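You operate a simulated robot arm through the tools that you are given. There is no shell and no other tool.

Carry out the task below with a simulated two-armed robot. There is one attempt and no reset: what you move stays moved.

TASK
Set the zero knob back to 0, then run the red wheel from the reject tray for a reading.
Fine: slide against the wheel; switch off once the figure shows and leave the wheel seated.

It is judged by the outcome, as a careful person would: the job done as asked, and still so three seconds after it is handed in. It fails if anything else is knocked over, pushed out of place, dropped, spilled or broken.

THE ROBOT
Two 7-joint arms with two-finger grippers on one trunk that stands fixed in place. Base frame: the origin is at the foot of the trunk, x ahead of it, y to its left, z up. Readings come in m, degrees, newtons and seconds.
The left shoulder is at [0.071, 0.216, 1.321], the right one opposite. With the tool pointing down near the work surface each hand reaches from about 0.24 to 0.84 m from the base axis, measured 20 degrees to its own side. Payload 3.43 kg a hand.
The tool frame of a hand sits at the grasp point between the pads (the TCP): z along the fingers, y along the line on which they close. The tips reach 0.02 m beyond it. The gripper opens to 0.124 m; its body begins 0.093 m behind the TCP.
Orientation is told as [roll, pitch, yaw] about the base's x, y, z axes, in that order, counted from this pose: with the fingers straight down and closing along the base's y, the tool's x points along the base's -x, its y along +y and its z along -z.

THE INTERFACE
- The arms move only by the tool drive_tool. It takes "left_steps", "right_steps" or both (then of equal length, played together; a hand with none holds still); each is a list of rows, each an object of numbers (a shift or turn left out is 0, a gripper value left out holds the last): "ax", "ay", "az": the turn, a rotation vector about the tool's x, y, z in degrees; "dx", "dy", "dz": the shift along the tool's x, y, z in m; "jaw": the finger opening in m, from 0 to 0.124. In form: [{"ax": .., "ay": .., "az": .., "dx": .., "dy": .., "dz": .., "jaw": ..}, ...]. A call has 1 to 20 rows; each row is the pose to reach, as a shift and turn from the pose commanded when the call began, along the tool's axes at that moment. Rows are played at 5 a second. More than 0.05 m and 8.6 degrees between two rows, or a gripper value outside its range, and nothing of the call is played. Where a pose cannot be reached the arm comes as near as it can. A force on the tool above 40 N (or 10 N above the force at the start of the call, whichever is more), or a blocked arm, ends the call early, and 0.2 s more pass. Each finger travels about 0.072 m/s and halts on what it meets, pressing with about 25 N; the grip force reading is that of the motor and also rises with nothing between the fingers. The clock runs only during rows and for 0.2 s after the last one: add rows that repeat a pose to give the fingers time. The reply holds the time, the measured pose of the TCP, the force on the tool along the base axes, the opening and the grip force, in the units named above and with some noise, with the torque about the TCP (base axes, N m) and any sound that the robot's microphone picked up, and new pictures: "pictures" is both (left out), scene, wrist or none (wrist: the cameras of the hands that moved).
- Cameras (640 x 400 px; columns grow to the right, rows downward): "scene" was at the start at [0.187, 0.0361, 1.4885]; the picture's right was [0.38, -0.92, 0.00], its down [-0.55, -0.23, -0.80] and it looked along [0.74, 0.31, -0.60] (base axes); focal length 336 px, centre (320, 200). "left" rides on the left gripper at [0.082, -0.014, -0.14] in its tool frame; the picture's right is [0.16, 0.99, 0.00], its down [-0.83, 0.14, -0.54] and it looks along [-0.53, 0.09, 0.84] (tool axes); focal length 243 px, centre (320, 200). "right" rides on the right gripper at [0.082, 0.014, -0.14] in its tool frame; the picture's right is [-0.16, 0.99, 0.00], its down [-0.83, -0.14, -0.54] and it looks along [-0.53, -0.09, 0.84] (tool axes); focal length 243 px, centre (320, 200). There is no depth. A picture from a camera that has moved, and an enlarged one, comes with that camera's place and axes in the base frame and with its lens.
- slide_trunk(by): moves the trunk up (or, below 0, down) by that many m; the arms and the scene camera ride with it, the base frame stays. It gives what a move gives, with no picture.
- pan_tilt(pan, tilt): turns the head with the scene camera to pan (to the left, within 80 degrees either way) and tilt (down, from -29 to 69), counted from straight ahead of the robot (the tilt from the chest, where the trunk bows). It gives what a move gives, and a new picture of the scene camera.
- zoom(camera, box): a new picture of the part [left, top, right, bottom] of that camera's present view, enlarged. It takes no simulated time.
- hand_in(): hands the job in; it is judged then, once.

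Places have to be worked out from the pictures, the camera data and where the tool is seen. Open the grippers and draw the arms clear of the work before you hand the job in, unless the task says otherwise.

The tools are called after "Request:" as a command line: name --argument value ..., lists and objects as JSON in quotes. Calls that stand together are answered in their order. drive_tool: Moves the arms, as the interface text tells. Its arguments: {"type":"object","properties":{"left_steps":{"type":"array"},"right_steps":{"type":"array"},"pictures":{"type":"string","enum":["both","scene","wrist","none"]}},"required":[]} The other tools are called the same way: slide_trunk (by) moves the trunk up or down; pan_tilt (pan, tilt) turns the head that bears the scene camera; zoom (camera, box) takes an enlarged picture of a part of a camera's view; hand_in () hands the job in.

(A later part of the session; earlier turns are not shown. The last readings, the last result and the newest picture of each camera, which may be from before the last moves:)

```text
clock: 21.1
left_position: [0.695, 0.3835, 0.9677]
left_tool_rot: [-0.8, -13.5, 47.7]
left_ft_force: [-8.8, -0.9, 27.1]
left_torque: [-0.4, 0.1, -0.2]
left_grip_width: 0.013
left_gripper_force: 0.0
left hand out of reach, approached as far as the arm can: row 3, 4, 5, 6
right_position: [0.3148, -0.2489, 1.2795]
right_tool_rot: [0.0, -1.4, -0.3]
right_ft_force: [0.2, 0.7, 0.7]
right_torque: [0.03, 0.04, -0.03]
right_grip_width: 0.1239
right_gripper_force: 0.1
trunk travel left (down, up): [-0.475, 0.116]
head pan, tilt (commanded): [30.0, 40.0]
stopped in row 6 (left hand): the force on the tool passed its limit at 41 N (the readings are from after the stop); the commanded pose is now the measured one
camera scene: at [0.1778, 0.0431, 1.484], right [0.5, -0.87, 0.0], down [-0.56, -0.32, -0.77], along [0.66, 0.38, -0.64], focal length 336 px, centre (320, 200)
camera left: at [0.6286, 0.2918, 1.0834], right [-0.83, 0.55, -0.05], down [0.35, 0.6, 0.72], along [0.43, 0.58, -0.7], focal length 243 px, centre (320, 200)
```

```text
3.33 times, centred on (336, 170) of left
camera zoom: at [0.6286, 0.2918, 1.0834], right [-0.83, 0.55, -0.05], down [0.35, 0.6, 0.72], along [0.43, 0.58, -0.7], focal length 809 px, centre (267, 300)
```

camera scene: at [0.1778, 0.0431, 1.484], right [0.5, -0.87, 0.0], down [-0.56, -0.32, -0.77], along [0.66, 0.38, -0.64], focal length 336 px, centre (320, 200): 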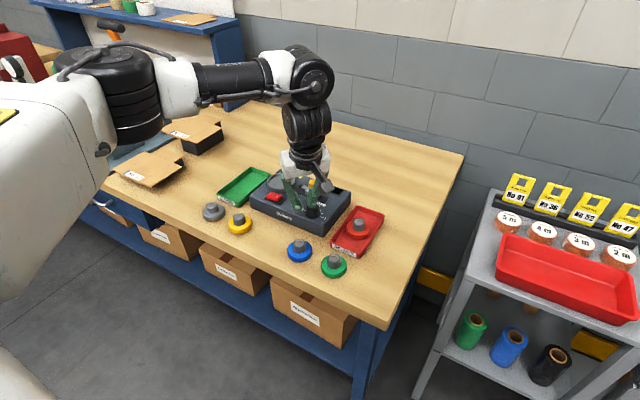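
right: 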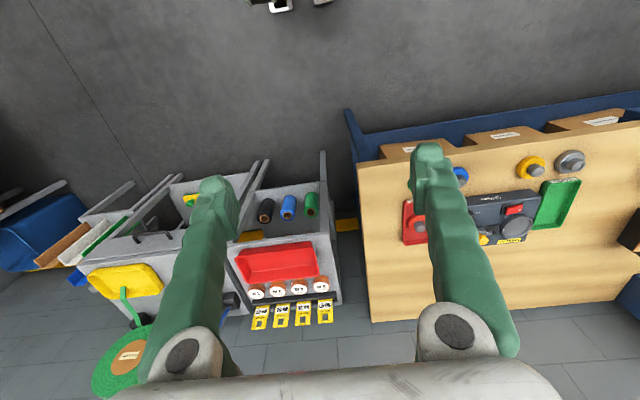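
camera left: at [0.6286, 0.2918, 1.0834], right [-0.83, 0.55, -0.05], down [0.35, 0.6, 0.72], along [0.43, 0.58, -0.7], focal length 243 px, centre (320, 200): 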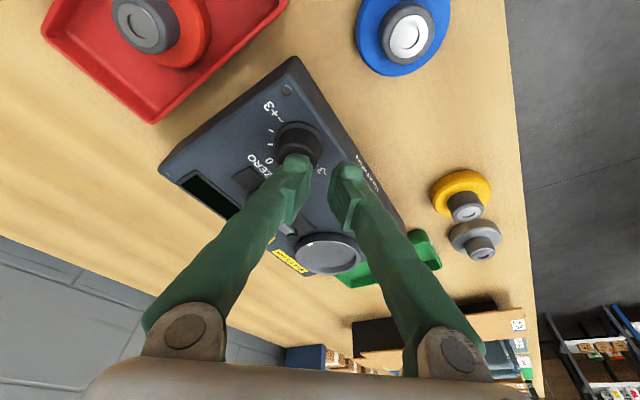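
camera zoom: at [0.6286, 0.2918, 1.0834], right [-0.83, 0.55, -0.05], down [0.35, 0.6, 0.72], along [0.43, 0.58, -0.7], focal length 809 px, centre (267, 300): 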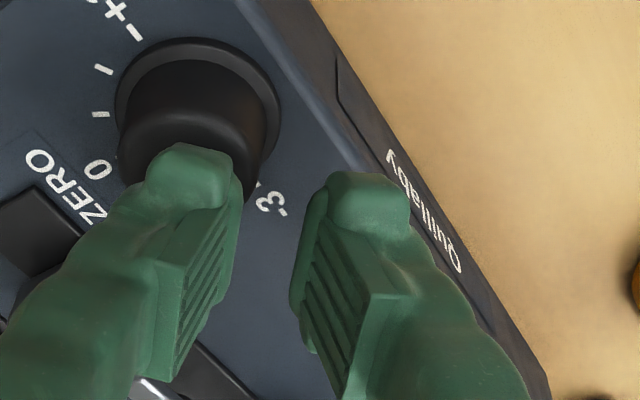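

The arm ran out of reach mid-turn and slipped off onto the top of the knob. I lift straight up off it before anything else.

Request:
drive_tool --left_steps '[{"dx": -0.0024, "dz": -0.0097, "jaw": 0.02}, {"dx": -0.0071, "dz": -0.0292, "jaw": 0.02}, {"dx": -0.0118, "dz": -0.0486, "jaw": 0.02}, {"dx": -0.0165, "dz": -0.068, "jaw": 0.04}]'

Request:
zoom --camera "scene" --box '[200, 140, 400, 265]'

Request:
zoom --camera "left" --box '[200, 90, 392, 210]'

```text
clock: 22.1
left_position: [0.7017, 0.3932, 1.0301]
left_tool_rot: [-0.7, -13.2, 47.4]
left_ft_force: [0.2, -1.2, -0.4]
left_torque: [-0.01, 0.0, 0.07]
left_grip_width: 0.0403
left_gripper_force: 0.0
left hand out of reach, approached as far as the arm can: row 3, 4
right_position: [0.3188, -0.2465, 1.2781]
right_tool_rot: [-0.1, -1.4, -0.3]
right_ft_force: [0.1, 0.4, 0.1]
right_torque: [0.0, 0.03, 0.01]
right_grip_width: 0.124
right_gripper_force: 0.0
trunk travel left (down, up): [-0.475, 0.116]
head pan, tilt (commanded): [30.0, 40.0]
camera scene: at [0.1805, 0.045, 1.4833], right [0.5, -0.87, 0.0], down [-0.56, -0.32, -0.77], along [0.66, 0.38, -0.64], focal length 336 px, centre (320, 200)
camera left: at [0.6351, 0.3032, 1.1468], right [-0.83, 0.55, -0.05], down [0.36, 0.6, 0.71], along [0.42, 0.58, -0.7], focal length 243 px, centre (320, 200)
```

scene: 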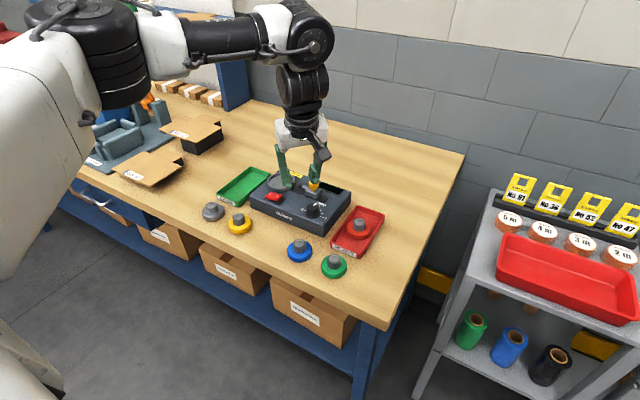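
left: 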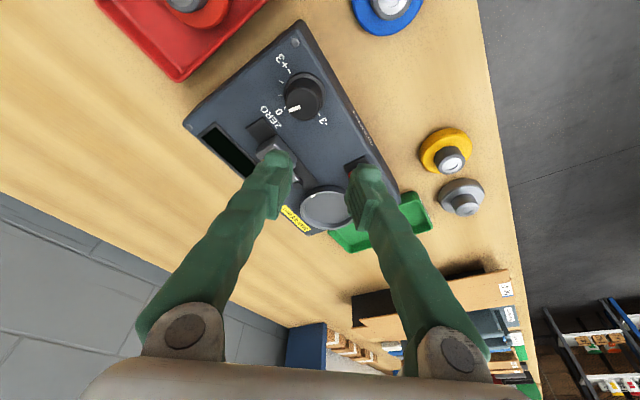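

```text
3.20 times, centred on (300, 202) of scene
camera zoom: at [0.1805, 0.045, 1.4833], right [0.5, -0.87, 0.0], down [-0.56, -0.32, -0.77], along [0.66, 0.38, -0.64], focal length 1076 px, centre (384, 192)
```

zoom: 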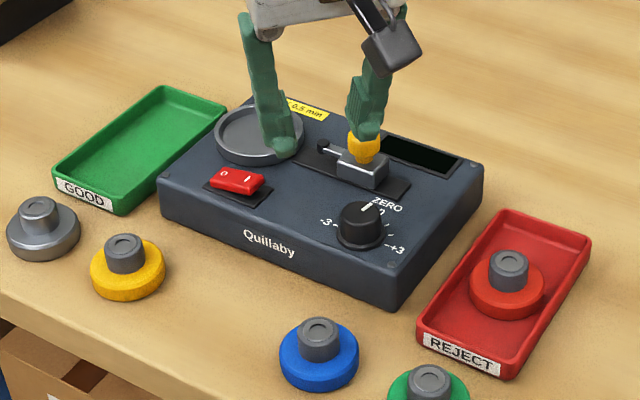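

```text
3.33 times, centred on (296, 150) of left
camera zoom: at [0.6351, 0.3032, 1.1468], right [-0.83, 0.55, -0.05], down [0.36, 0.6, 0.71], along [0.42, 0.58, -0.7], focal length 809 px, centre (400, 367)
```

zoom: 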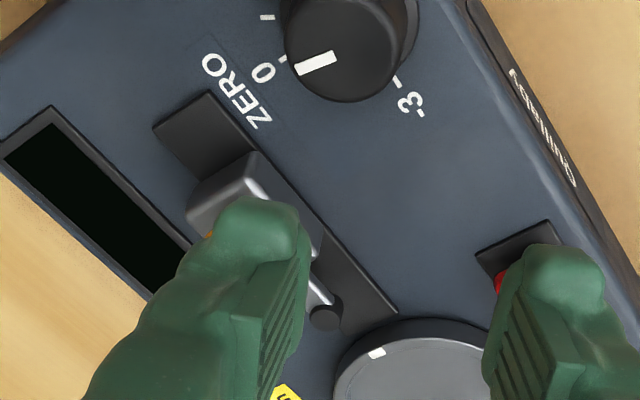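

The pointer is now close to 0, maybe a little on the plus side. I zoom in tighter from both cameras to measure it.

Request:
zoom --camera "scene" --box '[292, 192, 340, 222]'

Request:
zoom --camera "left" --box '[260, 50, 340, 130]'

```text
13.33 times, centred on (316, 207) of scene
camera zoom: at [0.1805, 0.045, 1.4833], right [0.5, -0.87, 0.0], down [-0.56, -0.32, -0.77], along [0.66, 0.38, -0.64], focal length 4482 px, centre (373, 107)
```

zoom: 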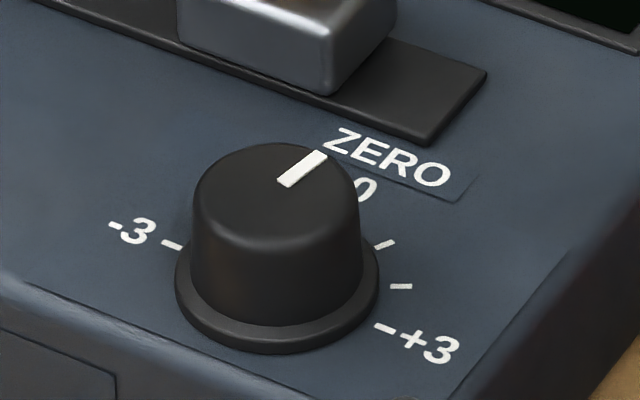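

```text
5.00 times, centred on (300, 90) of left
camera zoom: at [0.6351, 0.3032, 1.1468], right [-0.83, 0.55, -0.05], down [0.36, 0.6, 0.71], along [0.42, 0.58, -0.7], focal length 1213 px, centre (420, 750)
```

zoom: 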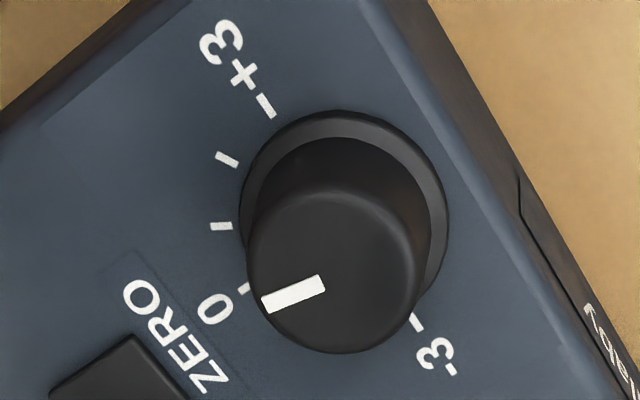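

Both views agree the pointer is about 15° on the plus side of 0. I rotate the hand back to yaw ≈ −2.6° above the knob with jaws at 0.05, ready to regrip within the reachable yaw range.

Request:
drive_tool --left_steps '[{"ax": 1.6, "az": 7.0, "dx": 0.0024, "dy": -0.0028, "dz": -0.002, "jaw": 0.045}, {"ax": 3.3, "az": 13.9, "dx": 0.0048, "dy": -0.0055, "dz": -0.004, "jaw": 0.05}, {"ax": 4.9, "az": 20.9, "dx": 0.0072, "dy": -0.0083, "dz": -0.006, "jaw": 0.05}, {"ax": 6.5, "az": 27.8, "dx": 0.0095, "dy": -0.011, "dz": -0.008, "jaw": 0.05}, {"ax": 8.1, "az": 34.8, "dx": 0.012, "dy": -0.0138, "dz": -0.0101, "jaw": 0.05}, {"ax": 9.8, "az": 41.7, "dx": 0.0143, "dy": -0.0165, "dz": -0.0122, "jaw": 0.05}, {"ax": 11.4, "az": 48.7, "dx": 0.0167, "dy": -0.0193, "dz": -0.0142, "jaw": 0.05}, {"ax": 11.4, "az": 48.7, "dx": 0.0167, "dy": -0.0193, "dz": -0.0142, "jaw": 0.05}]' --pictures "wrist"

Request:
zoom --camera "left" --box '[240, 80, 400, 200]'

```text
clock: 23.9
left_position: [0.7005, 0.368, 1.0417]
left_tool_rot: [-0.1, -13.7, -2.6]
left_ft_force: [-0.1, -0.6, -0.4]
left_torque: [0.02, 0.01, 0.03]
left_grip_width: 0.0503
left_gripper_force: 0.1
right_position: [0.3162, -0.246, 1.2776]
right_tool_rot: [0.0, -1.3, -0.2]
right_ft_force: [0.1, -0.5, -0.2]
right_torque: [0.01, 0.02, -0.02]
right_grip_width: 0.124
right_gripper_force: 0.2
trunk travel left (down, up): [-0.475, 0.116]
head pan, tilt (commanded): [30.0, 40.0]
camera left: at [0.5894, 0.3586, 1.1554], right [-0.11, 0.99, -0.04], down [0.69, 0.11, 0.72], along [0.72, 0.05, -0.69], focal length 243 px, centre (320, 200)
```

left: 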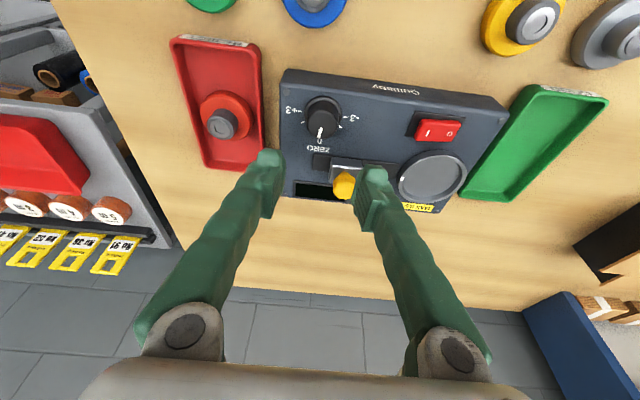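

```text
3.33 times, centred on (320, 140) of left
camera zoom: at [0.5894, 0.3586, 1.1554], right [-0.11, 0.99, -0.04], down [0.69, 0.11, 0.72], along [0.72, 0.05, -0.69], focal length 809 px, centre (320, 400)
```

zoom: 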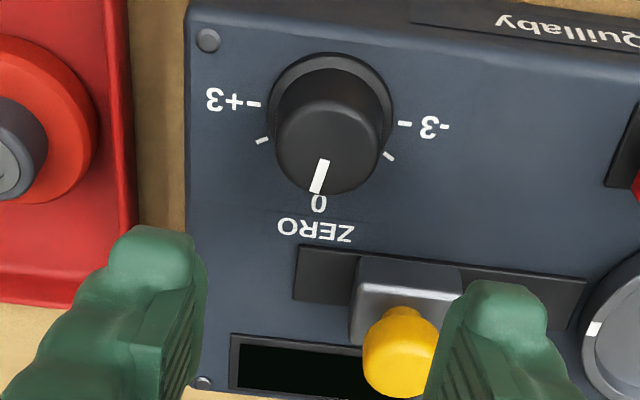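

Request:
zoom --camera "left" --box '[292, 90, 356, 150]'

Request:
zoom --camera "scene" --box '[292, 192, 340, 222]'

```text
6.67 times, centred on (324, 120) of left
camera zoom: at [0.5894, 0.3586, 1.1554], right [-0.11, 0.99, -0.04], down [0.69, 0.11, 0.72], along [0.72, 0.05, -0.69], focal length 1618 px, centre (293, 733)
```

zoom: 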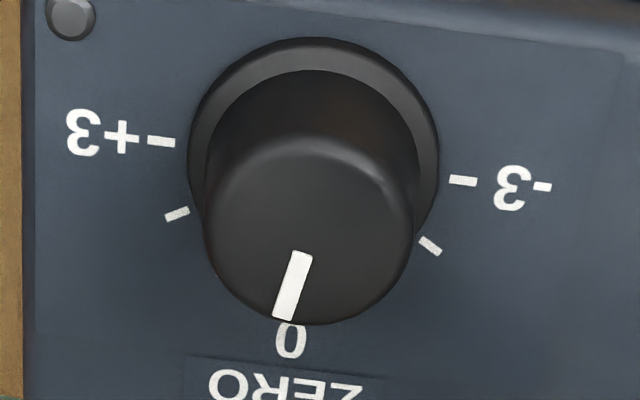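

```text
13.33 times, centred on (316, 207) of scene
camera zoom: at [0.1802, 0.0451, 1.4834], right [0.5, -0.87, 0.0], down [-0.56, -0.32, -0.77], along [0.66, 0.38, -0.64], focal length 4482 px, centre (373, 107)
```

zoom: 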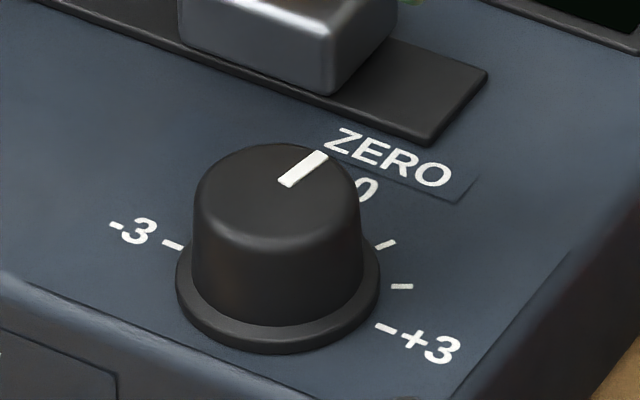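

From the most direct view the pointer is about 7–9° on the plus side. I lower around the knob again at (0.704, 0.366, 0.954) and close.

Request:
drive_tool --left_steps '[{"dx": 0.006, "dy": -0.0007, "dz": 0.03, "jaw": 0.05}, {"dx": 0.012, "dy": -0.0014, "dz": 0.06, "jaw": 0.05}, {"dx": 0.015, "dy": -0.002, "dz": 0.075, "jaw": 0.05}, {"dx": 0.0173, "dy": -0.002, "dz": 0.086, "jaw": 0.05}, {"dx": 0.0173, "dy": -0.002, "dz": 0.086, "jaw": 0.05}, {"dx": 0.0173, "dy": -0.002, "dz": 0.086, "jaw": 0.036}, {"dx": 0.0173, "dy": -0.002, "dz": 0.086, "jaw": 0.024}, {"dx": 0.0173, "dy": -0.002, "dz": 0.086, "jaw": 0.024}]' --pictures "wrist"

Request:
zoom --camera "left" --box '[260, 130, 380, 210]'

```text
clock: 25.7
left_position: [0.7059, 0.3653, 0.9519]
left_tool_rot: [-0.2, -13.7, -2.5]
left_ft_force: [-0.3, 6.0, -0.6]
left_torque: [0.15, -0.02, 0.02]
left_grip_width: 0.0307
left_gripper_force: 44.7
right_position: [0.3166, -0.2459, 1.2782]
right_tool_rot: [-0.1, -1.3, -0.3]
right_ft_force: [0.4, 0.2, -0.9]
right_torque: [0.0, 0.01, -0.02]
right_grip_width: 0.1243
right_gripper_force: 0.1
trunk travel left (down, up): [-0.475, 0.116]
head pan, tilt (commanded): [30.0, 40.0]
camera left: at [0.5927, 0.3566, 1.0673], right [-0.12, 0.99, -0.04], down [0.69, 0.11, 0.72], along [0.72, 0.06, -0.69], focal length 243 px, centre (320, 200)
```

left: 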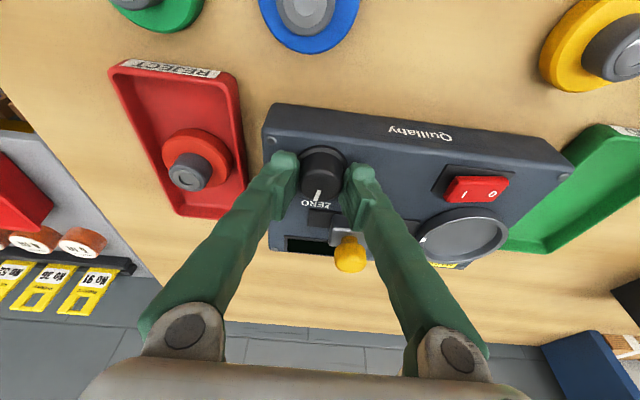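

```text
5.00 times, centred on (320, 170) of left
camera zoom: at [0.5927, 0.3566, 1.0673], right [-0.12, 0.99, -0.04], down [0.69, 0.11, 0.72], along [0.72, 0.06, -0.69], focal length 1213 px, centre (320, 350)
```

zoom: 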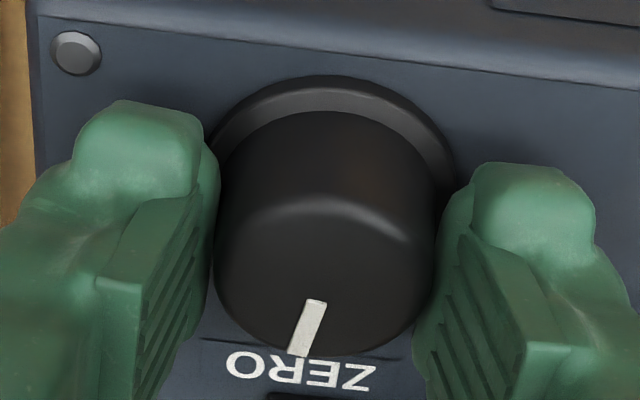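

Gripped at 0.0307 with only light side load. I turn 8° counter-clockwise, then open the jaws and look.

Request:
drive_tool --left_steps '[{"ax": -0.95, "az": -3.9, "jaw": 0.024}, {"ax": -1.9, "az": -7.8, "jaw": 0.024}, {"ax": -1.9, "az": -7.8, "jaw": 0.024}, {"ax": -1.9, "az": -7.8, "jaw": 0.04}, {"ax": -1.9, "az": -7.8, "jaw": 0.05}, {"ax": -1.9, "az": -7.8, "jaw": 0.05}]' --pictures "wrist"

Request:
zoom --camera "left" --box '[260, 130, 380, 210]'

```text
clock: 27.1
left_position: [0.7047, 0.3638, 0.9517]
left_tool_rot: [-0.2, -13.7, 5.6]
left_ft_force: [0.0, -0.4, -0.3]
left_torque: [0.0, -0.03, -0.01]
left_grip_width: 0.05
left_gripper_force: 0.1
right_position: [0.3168, -0.2466, 1.2784]
right_tool_rot: [0.1, -1.3, -0.3]
right_ft_force: [0.4, 0.4, -0.1]
right_torque: [0.04, 0.03, 0.02]
right_grip_width: 0.1241
right_gripper_force: 0.0
trunk travel left (down, up): [-0.475, 0.116]
head pan, tilt (commanded): [30.0, 40.0]
camera left: at [0.5948, 0.3395, 1.0679], right [-0.25, 0.97, -0.04], down [0.66, 0.21, 0.72], along [0.7, 0.15, -0.69], focal length 243 px, centre (320, 200)
```

left: 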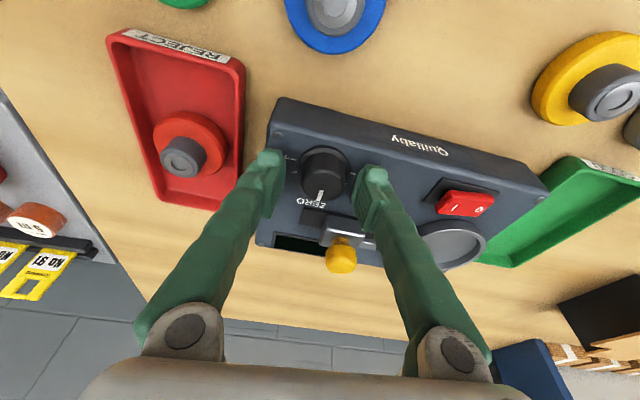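

```text
5.00 times, centred on (320, 170) of left
camera zoom: at [0.5948, 0.3395, 1.0679], right [-0.25, 0.97, -0.04], down [0.66, 0.21, 0.72], along [0.7, 0.15, -0.69], focal length 1213 px, centre (320, 350)
```

zoom: 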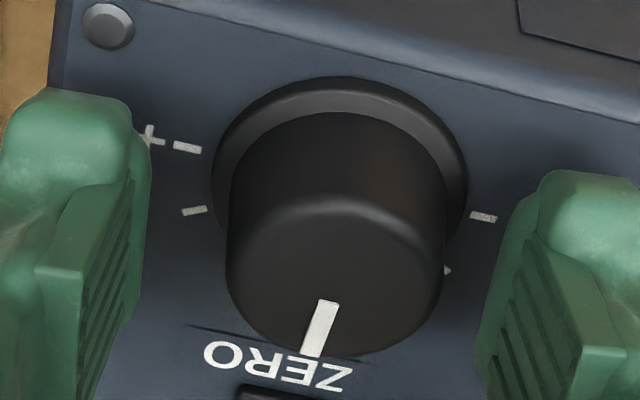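

The pointer now computes to within about 1° of the 0 direction. I lift the hand clear to verify from above.

Request:
drive_tool --left_steps '[{"dx": -0.0063, "dz": -0.0259, "jaw": 0.05}, {"dx": -0.0126, "dz": -0.0518, "jaw": 0.05}, {"dx": -0.0189, "dz": -0.0777, "jaw": 0.05}, {"dx": -0.0189, "dz": -0.0777, "jaw": 0.05}]' --pictures "wrist"

Request:
zoom --camera "left" --box '[280, 80, 376, 150]'

Request:
zoom --camera "scene" --box '[292, 192, 340, 222]'

```text
clock: 28.1
left_position: [0.7049, 0.3648, 1.0333]
left_tool_rot: [-0.3, -13.6, 5.5]
left_ft_force: [1.1, 0.1, -0.7]
left_torque: [0.03, 0.03, 0.0]
left_grip_width: 0.0502
left_gripper_force: 0.1
right_position: [0.3164, -0.2456, 1.2789]
right_tool_rot: [-0.1, -1.3, -0.3]
right_ft_force: [-1.0, -0.3, 0.2]
right_torque: [-0.01, 0.02, 0.02]
right_grip_width: 0.124
right_gripper_force: 0.0
trunk travel left (down, up): [-0.475, 0.116]
head pan, tilt (commanded): [30.0, 40.0]
camera left: at [0.5953, 0.3402, 1.1489], right [-0.25, 0.97, -0.04], down [0.66, 0.21, 0.72], along [0.7, 0.15, -0.69], focal length 243 px, centre (320, 200)
```

left: 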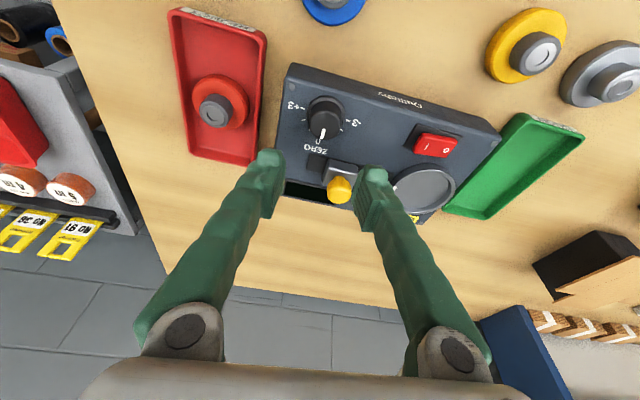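

```text
5.71 times, centred on (328, 115) of left
camera zoom: at [0.5953, 0.3402, 1.1489], right [-0.25, 0.97, -0.04], down [0.66, 0.21, 0.72], along [0.7, 0.15, -0.69], focal length 1386 px, centre (274, 686)
```

zoom: 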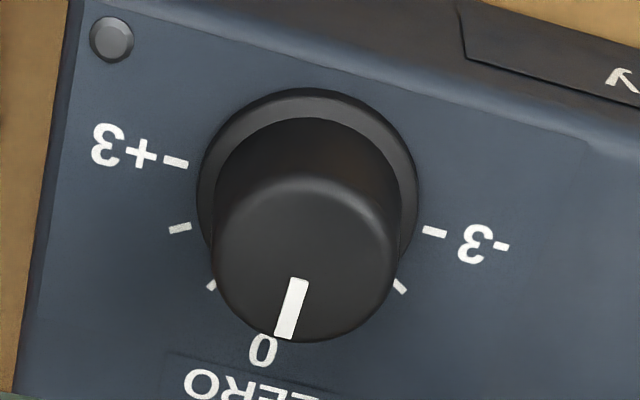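

```text
13.33 times, centred on (316, 207) of scene
camera zoom: at [0.1802, 0.0451, 1.4834], right [0.5, -0.87, 0.0], down [-0.56, -0.32, -0.77], along [0.66, 0.38, -0.64], focal length 4482 px, centre (373, 107)
```

zoom: 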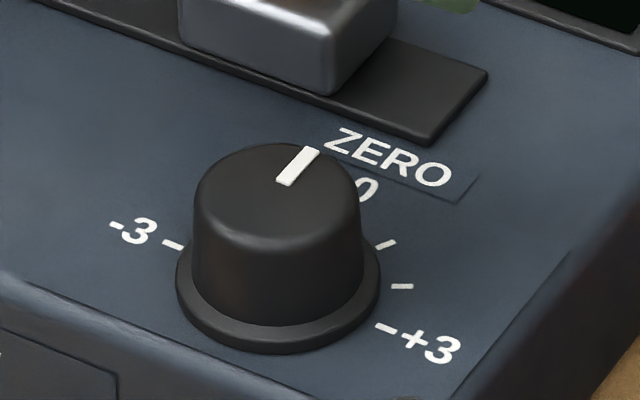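

The knob reads 0 within a degree or two in both views. Next is the red wheel in the reject tray, so I zoom on it from both cameras.

Request:
zoom --camera "left" --box '[160, 50, 288, 130]'

Request:
zoom --camera "scene" --box '[320, 195, 400, 265]'

```text
5.00 times, centred on (224, 90) of left
camera zoom: at [0.5953, 0.3402, 1.1489], right [-0.25, 0.97, -0.04], down [0.66, 0.21, 0.72], along [0.7, 0.15, -0.69], focal length 1213 px, centre (800, 750)
```

zoom: 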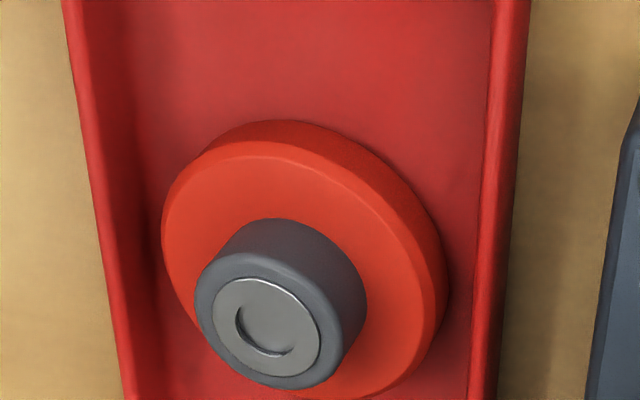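

```text
5.71 times, centred on (360, 230) of scene
camera zoom: at [0.1802, 0.0451, 1.4834], right [0.5, -0.87, 0.0], down [-0.56, -0.32, -0.77], along [0.66, 0.38, -0.64], focal length 1921 px, centre (91, 29)
```

zoom: 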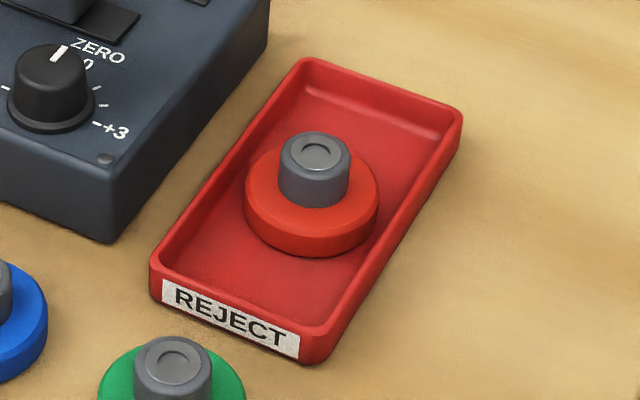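

The red wheel's hub top triangulates to (0.738, 0.257, 0.921), hub about 0.030 wide. Before picking, I test which tilt reaches the dish, moving to above it at about (0.755, 0.499, 1.04) with −20° pitch.

Request:
drive_tool --left_steps '[{"dx": -0.0156, "dy": 0.0322, "dz": 0.002, "ax": 0.32, "ay": -1.6, "az": 1.34, "jaw": 0.05}, {"dx": -0.0312, "dy": 0.0643, "dz": 0.004, "ax": 0.65, "ay": -3.2, "az": 2.68, "jaw": 0.05}, {"dx": -0.0469, "dy": 0.0965, "dz": 0.006, "ax": 0.97, "ay": -4.8, "az": 4.0, "jaw": 0.05}, {"dx": -0.0625, "dy": 0.1286, "dz": 0.0079, "ax": 1.29, "ay": -6.4, "az": 5.35, "jaw": 0.05}, {"dx": -0.0625, "dy": 0.1286, "dz": 0.0079, "ax": 1.29, "ay": -6.4, "az": 5.35, "jaw": 0.05}]'

```text
clock: 29.3
left_position: [0.7547, 0.4974, 1.0397]
left_tool_rot: [0.2, -20.1, -0.1]
left_ft_force: [0.2, -0.1, 0.4]
left_torque: [0.0, 0.02, -0.01]
left_grip_width: 0.0502
left_gripper_force: 0.0
right_position: [0.3178, -0.2473, 1.2781]
right_tool_rot: [0.0, -1.3, -0.3]
right_ft_force: [-0.4, -0.7, 0.2]
right_torque: [-0.02, -0.03, 0.03]
right_grip_width: 0.1241
right_gripper_force: 0.1
trunk travel left (down, up): [-0.475, 0.116]
head pan, tilt (commanded): [30.0, 40.0]
camera scene: at [0.1801, 0.0445, 1.4834], right [0.5, -0.87, 0.0], down [-0.56, -0.32, -0.77], along [0.66, 0.38, -0.64], focal length 336 px, centre (320, 200)
camera left: at [0.6309, 0.4835, 1.1421], right [-0.15, 0.99, -0.06], down [0.6, 0.14, 0.79], along [0.79, 0.09, -0.61], focal length 243 px, centre (320, 200)
```

scene: 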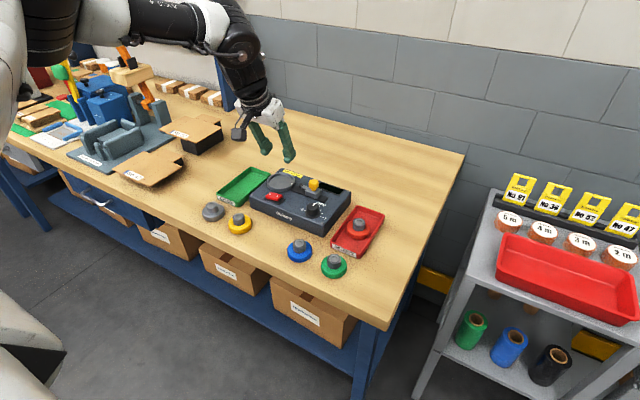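
left: 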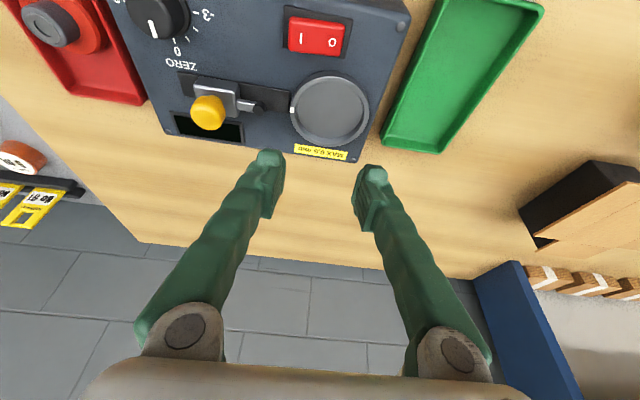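

The dish is reachable at −20° pitch. This is a good vantage, so I zoom on the dish, slide and rocker for precise measurement.

Request:
zoom --camera "left" --box '[270, 60, 390, 160]'

Request:
zoom --camera "left" --box '[160, 60, 300, 150]'

Request:
zoom --camera "scene" --box '[250, 160, 350, 225]'

Request:
zoom --camera "left" --box '[270, 0, 370, 70]'

```text
4.00 times, centred on (330, 110) of left
camera zoom: at [0.6309, 0.4835, 1.1421], right [-0.15, 0.99, -0.06], down [0.6, 0.14, 0.79], along [0.79, 0.09, -0.61], focal length 970 px, centre (280, 560)
```

zoom: 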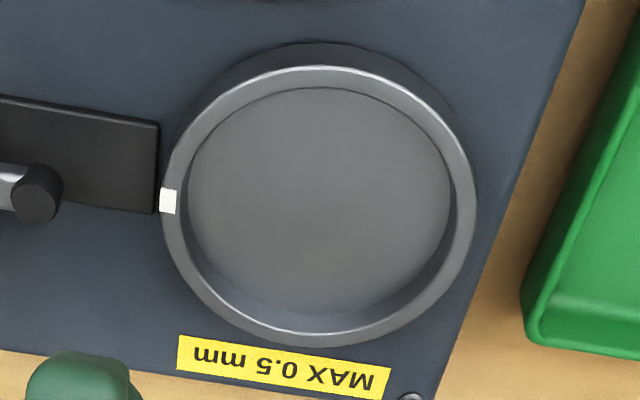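

```text
4.44 times, centred on (230, 105) of left
camera zoom: at [0.6309, 0.4835, 1.1421], right [-0.15, 0.99, -0.06], down [0.6, 0.14, 0.79], along [0.79, 0.09, -0.61], focal length 1078 px, centre (720, 622)
```

zoom: 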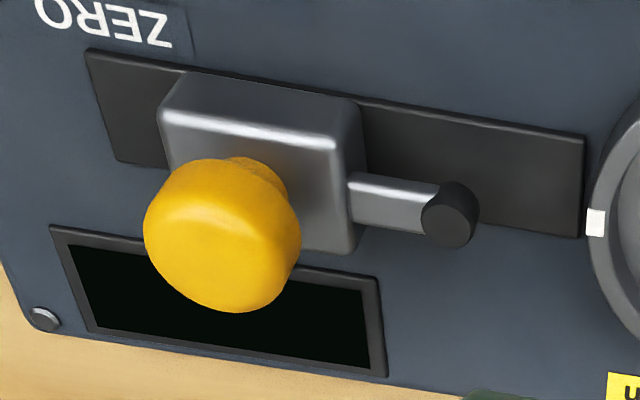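

```text
6.15 times, centred on (300, 192) of scene
camera zoom: at [0.1801, 0.0445, 1.4834], right [0.5, -0.87, 0.0], down [-0.56, -0.32, -0.77], along [0.66, 0.38, -0.64], focal length 2069 px, centre (443, 246)
```

zoom: 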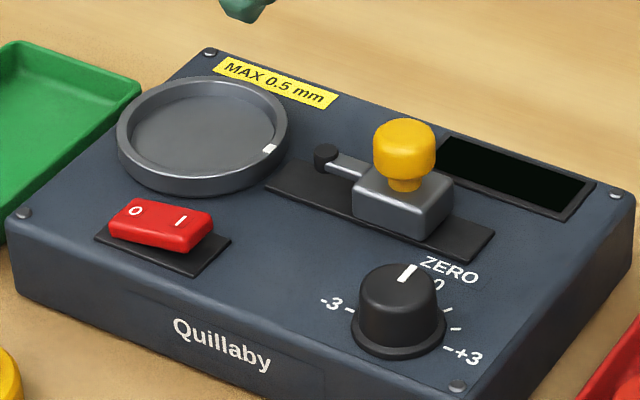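

```text
5.71 times, centred on (320, 35) of left
camera zoom: at [0.6309, 0.4835, 1.1421], right [-0.15, 0.99, -0.06], down [0.6, 0.14, 0.79], along [0.79, 0.09, -0.61], focal length 1386 px, centre (320, 1143)
```

zoom: 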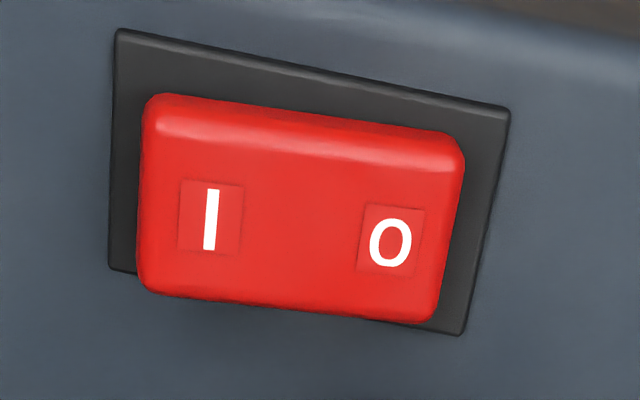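

With −20° pitch the dish centre computes to about (0.756, 0.4995), rim z ≈ 0.941, and inner clearance around the wheel looks like only 1–2 mm. Keeping this same tilt, I move across to above the red wheel at (0.738, 0.257).

Request:
drive_tool --left_steps '[{"dx": 0.0032, "dy": -0.04, "dz": 0.0006, "jaw": 0.055}, {"dx": 0.0064, "dy": -0.08, "dz": 0.0012, "jaw": 0.055}, {"dx": 0.0097, "dy": -0.12, "dz": 0.0018, "jaw": 0.055}, {"dx": 0.0129, "dy": -0.16, "dz": 0.0024, "jaw": 0.055}, {"dx": 0.0162, "dy": -0.2, "dz": 0.003, "jaw": 0.055}, {"dx": 0.0194, "dy": -0.24, "dz": 0.0036, "jaw": 0.055}, {"dx": 0.0194, "dy": -0.24, "dz": 0.0036, "jaw": 0.055}]'

Request:
zoom --camera "left" --box '[250, 60, 390, 160]'

```text
clock: 30.9
left_position: [0.7345, 0.3056, 1.0282]
left_tool_rot: [0.1, -20.0, -0.2]
left_ft_force: [0.2, -0.4, -0.1]
left_torque: [-0.03, 0.02, -0.02]
left_grip_width: 0.0552
left_gripper_force: 0.1
left hand out of reach, approached as far as the arm can: row 5, 6, 7
right_position: [0.3173, -0.2466, 1.2802]
right_tool_rot: [0.0, -1.3, -0.3]
right_ft_force: [-0.2, 0.3, -0.2]
right_torque: [0.01, 0.02, 0.0]
right_grip_width: 0.1241
right_gripper_force: 0.1
trunk travel left (down, up): [-0.475, 0.116]
head pan, tilt (commanded): [30.0, 40.0]
camera scene: at [0.1807, 0.0452, 1.4833], right [0.5, -0.87, 0.0], down [-0.56, -0.32, -0.77], along [0.66, 0.38, -0.64], focal length 336 px, centre (320, 200)
camera left: at [0.6104, 0.2906, 1.1304], right [-0.15, 0.99, -0.05], down [0.6, 0.14, 0.79], along [0.79, 0.09, -0.61], focal length 243 px, centre (320, 200)
```

scene: 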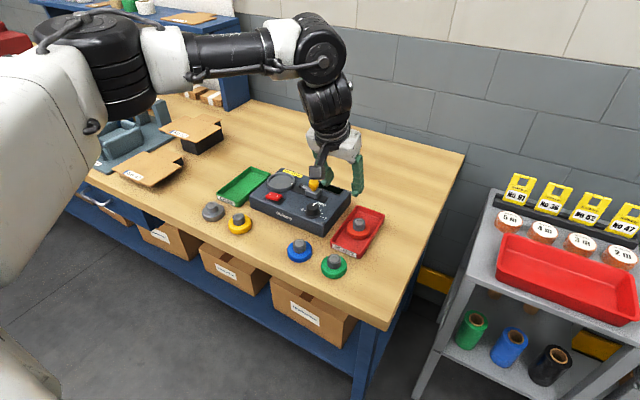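
left: 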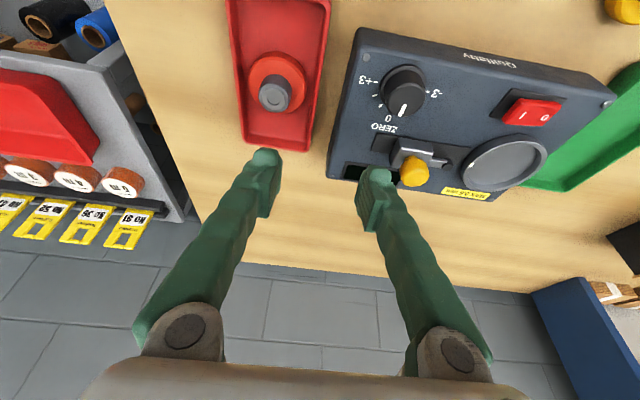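

```text
4.00 times, centred on (320, 110) of left
camera zoom: at [0.6104, 0.2906, 1.1304], right [-0.15, 0.99, -0.05], down [0.6, 0.14, 0.79], along [0.79, 0.09, -0.61], focal length 970 px, centre (320, 560)
```

zoom: 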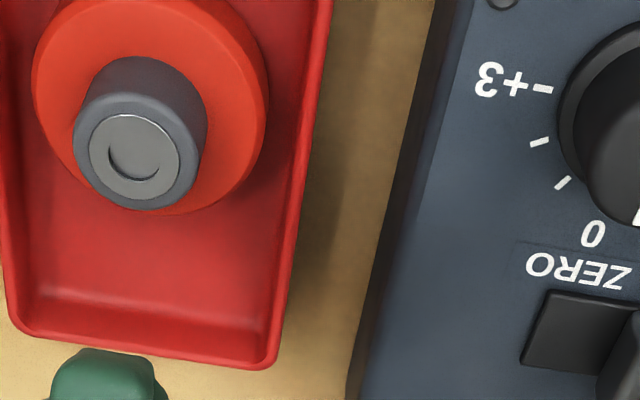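

The left arm's yaw limit stops it at y ≈ 0.306; the wheel is round, so I can approach it with the hand yawed −25° (same tilt) and undo the yaw at the dish. I turn and step over to above the wheel.

Request:
drive_tool --left_steps '[{"ax": 2.1, "az": 5.9, "jaw": 0.055}, {"ax": 4.3, "az": 11.75, "jaw": 0.055}, {"ax": 6.4, "az": 17.6, "dy": -0.016, "dx": 0.001, "jaw": 0.055}, {"ax": 8.55, "az": 23.5, "dy": -0.032, "dx": 0.001, "jaw": 0.055}, {"ax": 8.55, "az": 23.5, "dy": -0.0486, "dx": 0.001, "jaw": 0.055}, {"ax": 8.55, "az": 23.5, "dy": -0.0486, "dx": 0.001, "jaw": 0.055}]'

Request:
zoom --camera "left" --box '[250, 60, 390, 160]'

```text
clock: 32.3
left_position: [0.7337, 0.2637, 1.0289]
left_tool_rot: [0.1, -20.1, -25.2]
left_ft_force: [0.5, 0.2, -0.1]
left_torque: [-0.02, -0.02, -0.01]
left_grip_width: 0.0552
left_gripper_force: 0.0
left hand out of reach, approached as far as the arm can: row 5, 6
right_position: [0.3175, -0.247, 1.2786]
right_tool_rot: [-0.1, -1.3, -0.3]
right_ft_force: [0.1, 0.5, -0.2]
right_torque: [0.04, -0.02, -0.02]
right_grip_width: 0.1243
right_gripper_force: 0.1
trunk travel left (down, up): [-0.475, 0.116]
head pan, tilt (commanded): [30.0, 40.0]
camera scene: at [0.1791, 0.0443, 1.4836], right [0.5, -0.87, 0.0], down [-0.56, -0.32, -0.77], along [0.66, 0.38, -0.64], focal length 336 px, centre (320, 200)
camera left: at [0.614, 0.3047, 1.1307], right [0.28, 0.96, -0.05], down [0.6, -0.13, 0.79], along [0.75, -0.25, -0.61], focal length 243 px, centre (320, 200)
```

scene: 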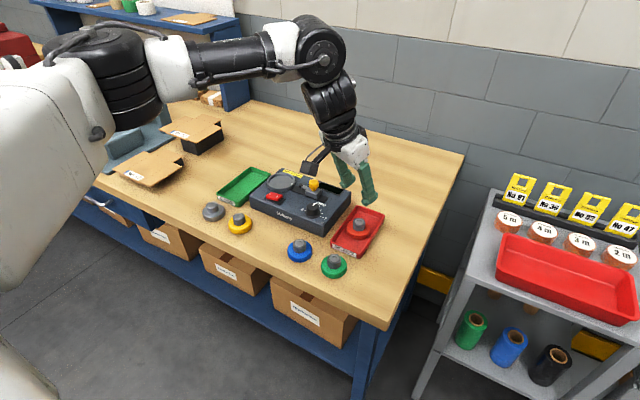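
left: 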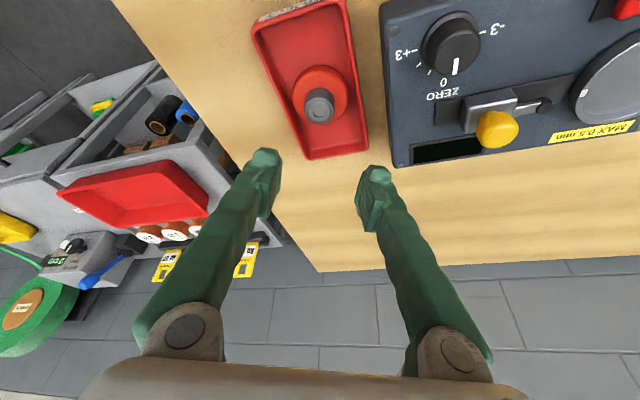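

```text
4.00 times, centred on (320, 110) of left
camera zoom: at [0.614, 0.3047, 1.1307], right [0.28, 0.96, -0.05], down [0.6, -0.13, 0.79], along [0.75, -0.25, -0.61], focal length 970 px, centre (320, 560)
```

zoom: 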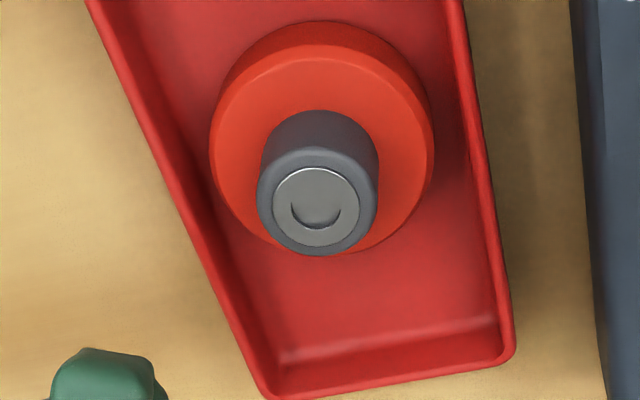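

Reached y = 0.264 at yaw −25°. More negative yaw should both free the arm and keep the fingers inside the tray walls, so I go to yaw −50° above the wheel centre (0.738, 0.256) and narrow the jaws.

Request:
drive_tool --left_steps '[{"ax": 2.14, "az": 5.9, "jaw": 0.05}, {"ax": 4.28, "az": 11.75, "dx": 0.001, "dy": -0.002, "dz": 0.005, "jaw": 0.045}, {"ax": 6.4, "az": 17.6, "dx": 0.002, "dy": -0.004, "dz": 0.015, "jaw": 0.045}, {"ax": 8.55, "az": 23.5, "dx": 0.0029, "dy": -0.0052, "dz": 0.025, "jaw": 0.045}, {"ax": 8.55, "az": 23.5, "dx": 0.0029, "dy": -0.0052, "dz": 0.0298, "jaw": 0.045}, {"ax": 8.55, "az": 23.5, "dx": 0.0029, "dy": -0.0052, "dz": 0.0298, "jaw": 0.045}]'

Request:
zoom --camera "left" --box '[240, 70, 400, 190]'

Request:
zoom --camera "scene" --box '[310, 150, 410, 270]'

```text
clock: 33.7
left_position: [0.7284, 0.2636, 0.9989]
left_tool_rot: [0.1, -19.9, -50.1]
left_ft_force: [1.1, -0.4, 0.7]
left_torque: [0.0, -0.05, -0.01]
left_grip_width: 0.0448
left_gripper_force: 0.1
left hand out of reach, approached as far as the arm can: row 3, 4, 5, 6
right_position: [0.3165, -0.2458, 1.2782]
right_tool_rot: [0.0, -1.2, -0.3]
right_ft_force: [-0.7, -0.8, 0.1]
right_torque: [0.0, 0.01, -0.01]
right_grip_width: 0.124
right_gripper_force: 0.1
trunk travel left (down, up): [-0.475, 0.116]
head pan, tilt (commanded): [30.0, 40.0]
camera scene: at [0.1797, 0.0455, 1.4834], right [0.5, -0.87, 0.0], down [-0.56, -0.32, -0.77], along [0.66, 0.38, -0.64], focal length 336 px, centre (320, 200)
camera left: at [0.6382, 0.3513, 1.101], right [0.66, 0.75, -0.05], down [0.49, -0.37, 0.79], along [0.58, -0.55, -0.61], focal length 243 px, centre (320, 200)
```

scene: 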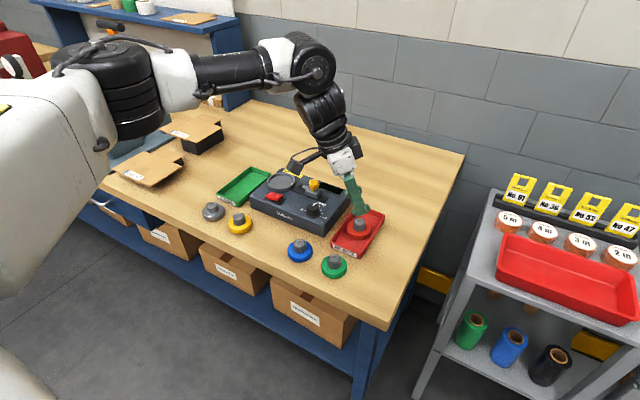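
left: 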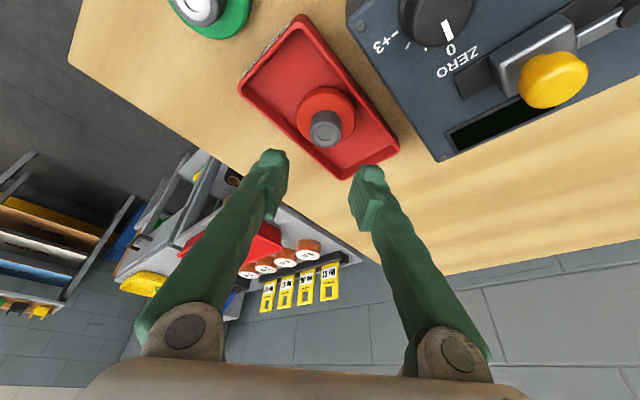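

```text
3.33 times, centred on (320, 130) of left
camera zoom: at [0.6382, 0.3513, 1.101], right [0.66, 0.75, -0.05], down [0.49, -0.37, 0.79], along [0.58, -0.55, -0.61], focal length 809 px, centre (320, 433)
```

zoom: 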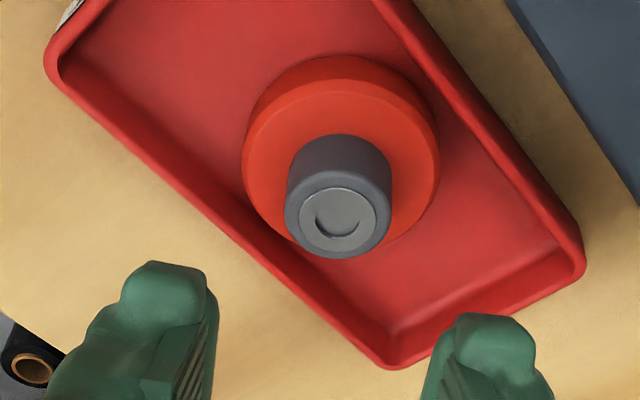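

```text
3.33 times, centred on (360, 210) of scene
camera zoom: at [0.1797, 0.0455, 1.4834], right [0.5, -0.87, 0.0], down [-0.56, -0.32, -0.77], along [0.66, 0.38, -0.64], focal length 1121 px, centre (187, 167)
```

zoom: 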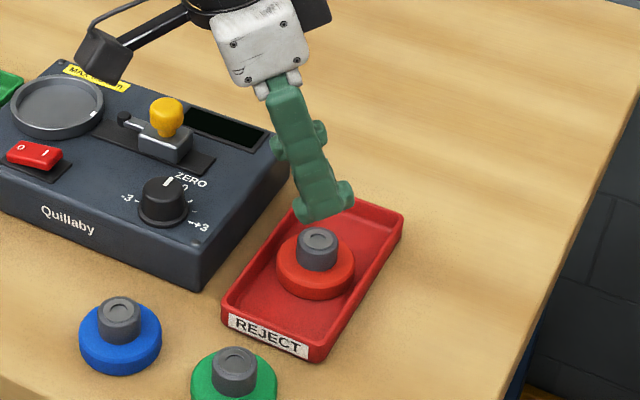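

Still about 10 mm short, but reach clearly improves as the wrist gets lower. I descend to z ≈ 0.96 while closing the remaining offset to the wheel centre.

Request:
drive_tool --left_steps '[{"dx": 0.0004, "dy": 0.0006, "dz": 0.012, "jaw": 0.045}, {"dx": 0.001, "dy": 0.0013, "dz": 0.025, "jaw": 0.045}, {"dx": 0.0017, "dy": 0.0026, "dz": 0.0409, "jaw": 0.045}, {"dx": 0.0017, "dy": 0.0026, "dz": 0.0409, "jaw": 0.045}]'

Request:
zoom --camera "left" --box '[240, 90, 400, 210]'

Request:
zoom --camera "scene" --box '[310, 180, 410, 270]'

```text
clock: 34.7
left_position: [0.7258, 0.2695, 0.9876]
left_tool_rot: [0.1, -20.1, -50.1]
left_ft_force: [-1.1, -0.4, -0.2]
left_torque: [0.02, 0.02, 0.03]
left_grip_width: 0.045
left_gripper_force: 0.0
left hand out of reach, approached as far as the arm can: row 1, 2, 3, 4
right_position: [0.3179, -0.2457, 1.2779]
right_tool_rot: [0.0, -1.3, -0.3]
right_ft_force: [0.8, -0.6, 0.4]
right_torque: [-0.04, -0.04, 0.0]
right_grip_width: 0.124
right_gripper_force: 0.1
trunk travel left (down, up): [-0.475, 0.116]
head pan, tilt (commanded): [30.0, 40.0]
camera scene: at [0.1802, 0.0453, 1.4834], right [0.5, -0.87, 0.0], down [-0.56, -0.32, -0.77], along [0.66, 0.38, -0.64], focal length 336 px, centre (320, 200)
camera left: at [0.636, 0.3554, 1.0879], right [0.66, 0.75, -0.05], down [0.49, -0.37, 0.79], along [0.57, -0.55, -0.61], focal length 243 px, centre (320, 200)
```

scene: 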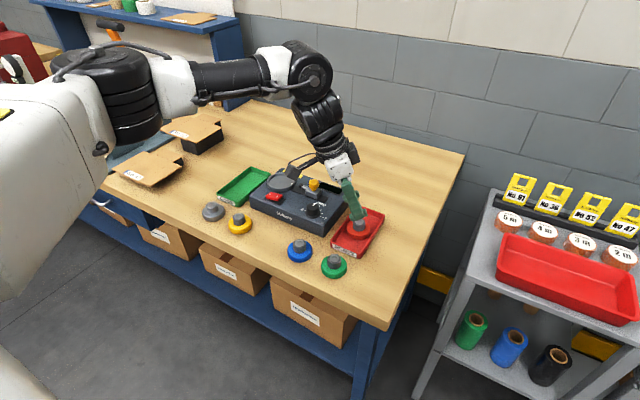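
left: 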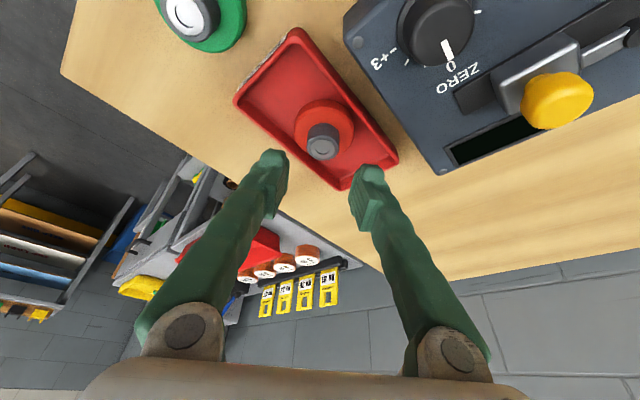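

```text
3.33 times, centred on (320, 150) of left
camera zoom: at [0.636, 0.3554, 1.0879], right [0.66, 0.75, -0.05], down [0.49, -0.37, 0.79], along [0.57, -0.55, -0.61], focal length 809 px, centre (320, 367)
```

zoom: 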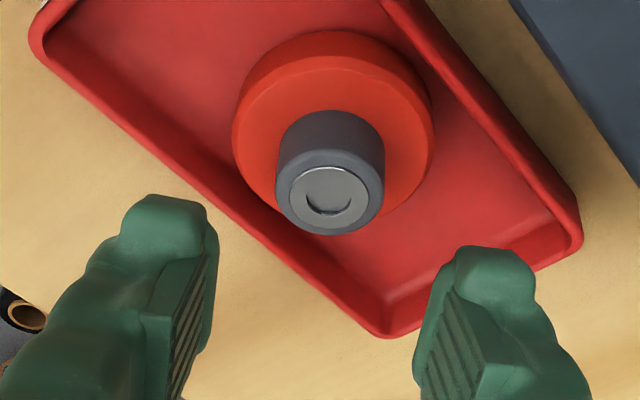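

```text
4.44 times, centred on (360, 225) of scene
camera zoom: at [0.1802, 0.0453, 1.4834], right [0.5, -0.87, 0.0], down [-0.56, -0.32, -0.77], along [0.66, 0.38, -0.64], focal length 1494 px, centre (142, 89)
```

zoom: 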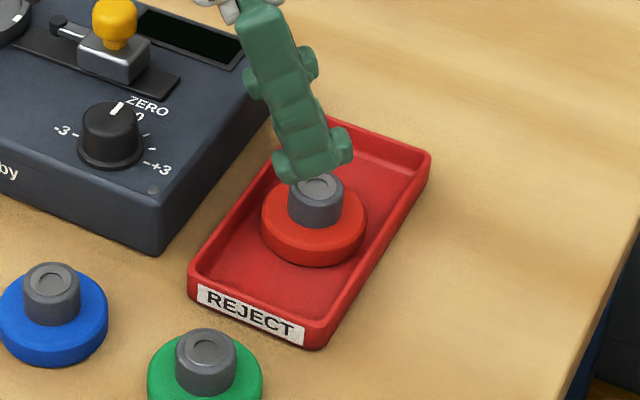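

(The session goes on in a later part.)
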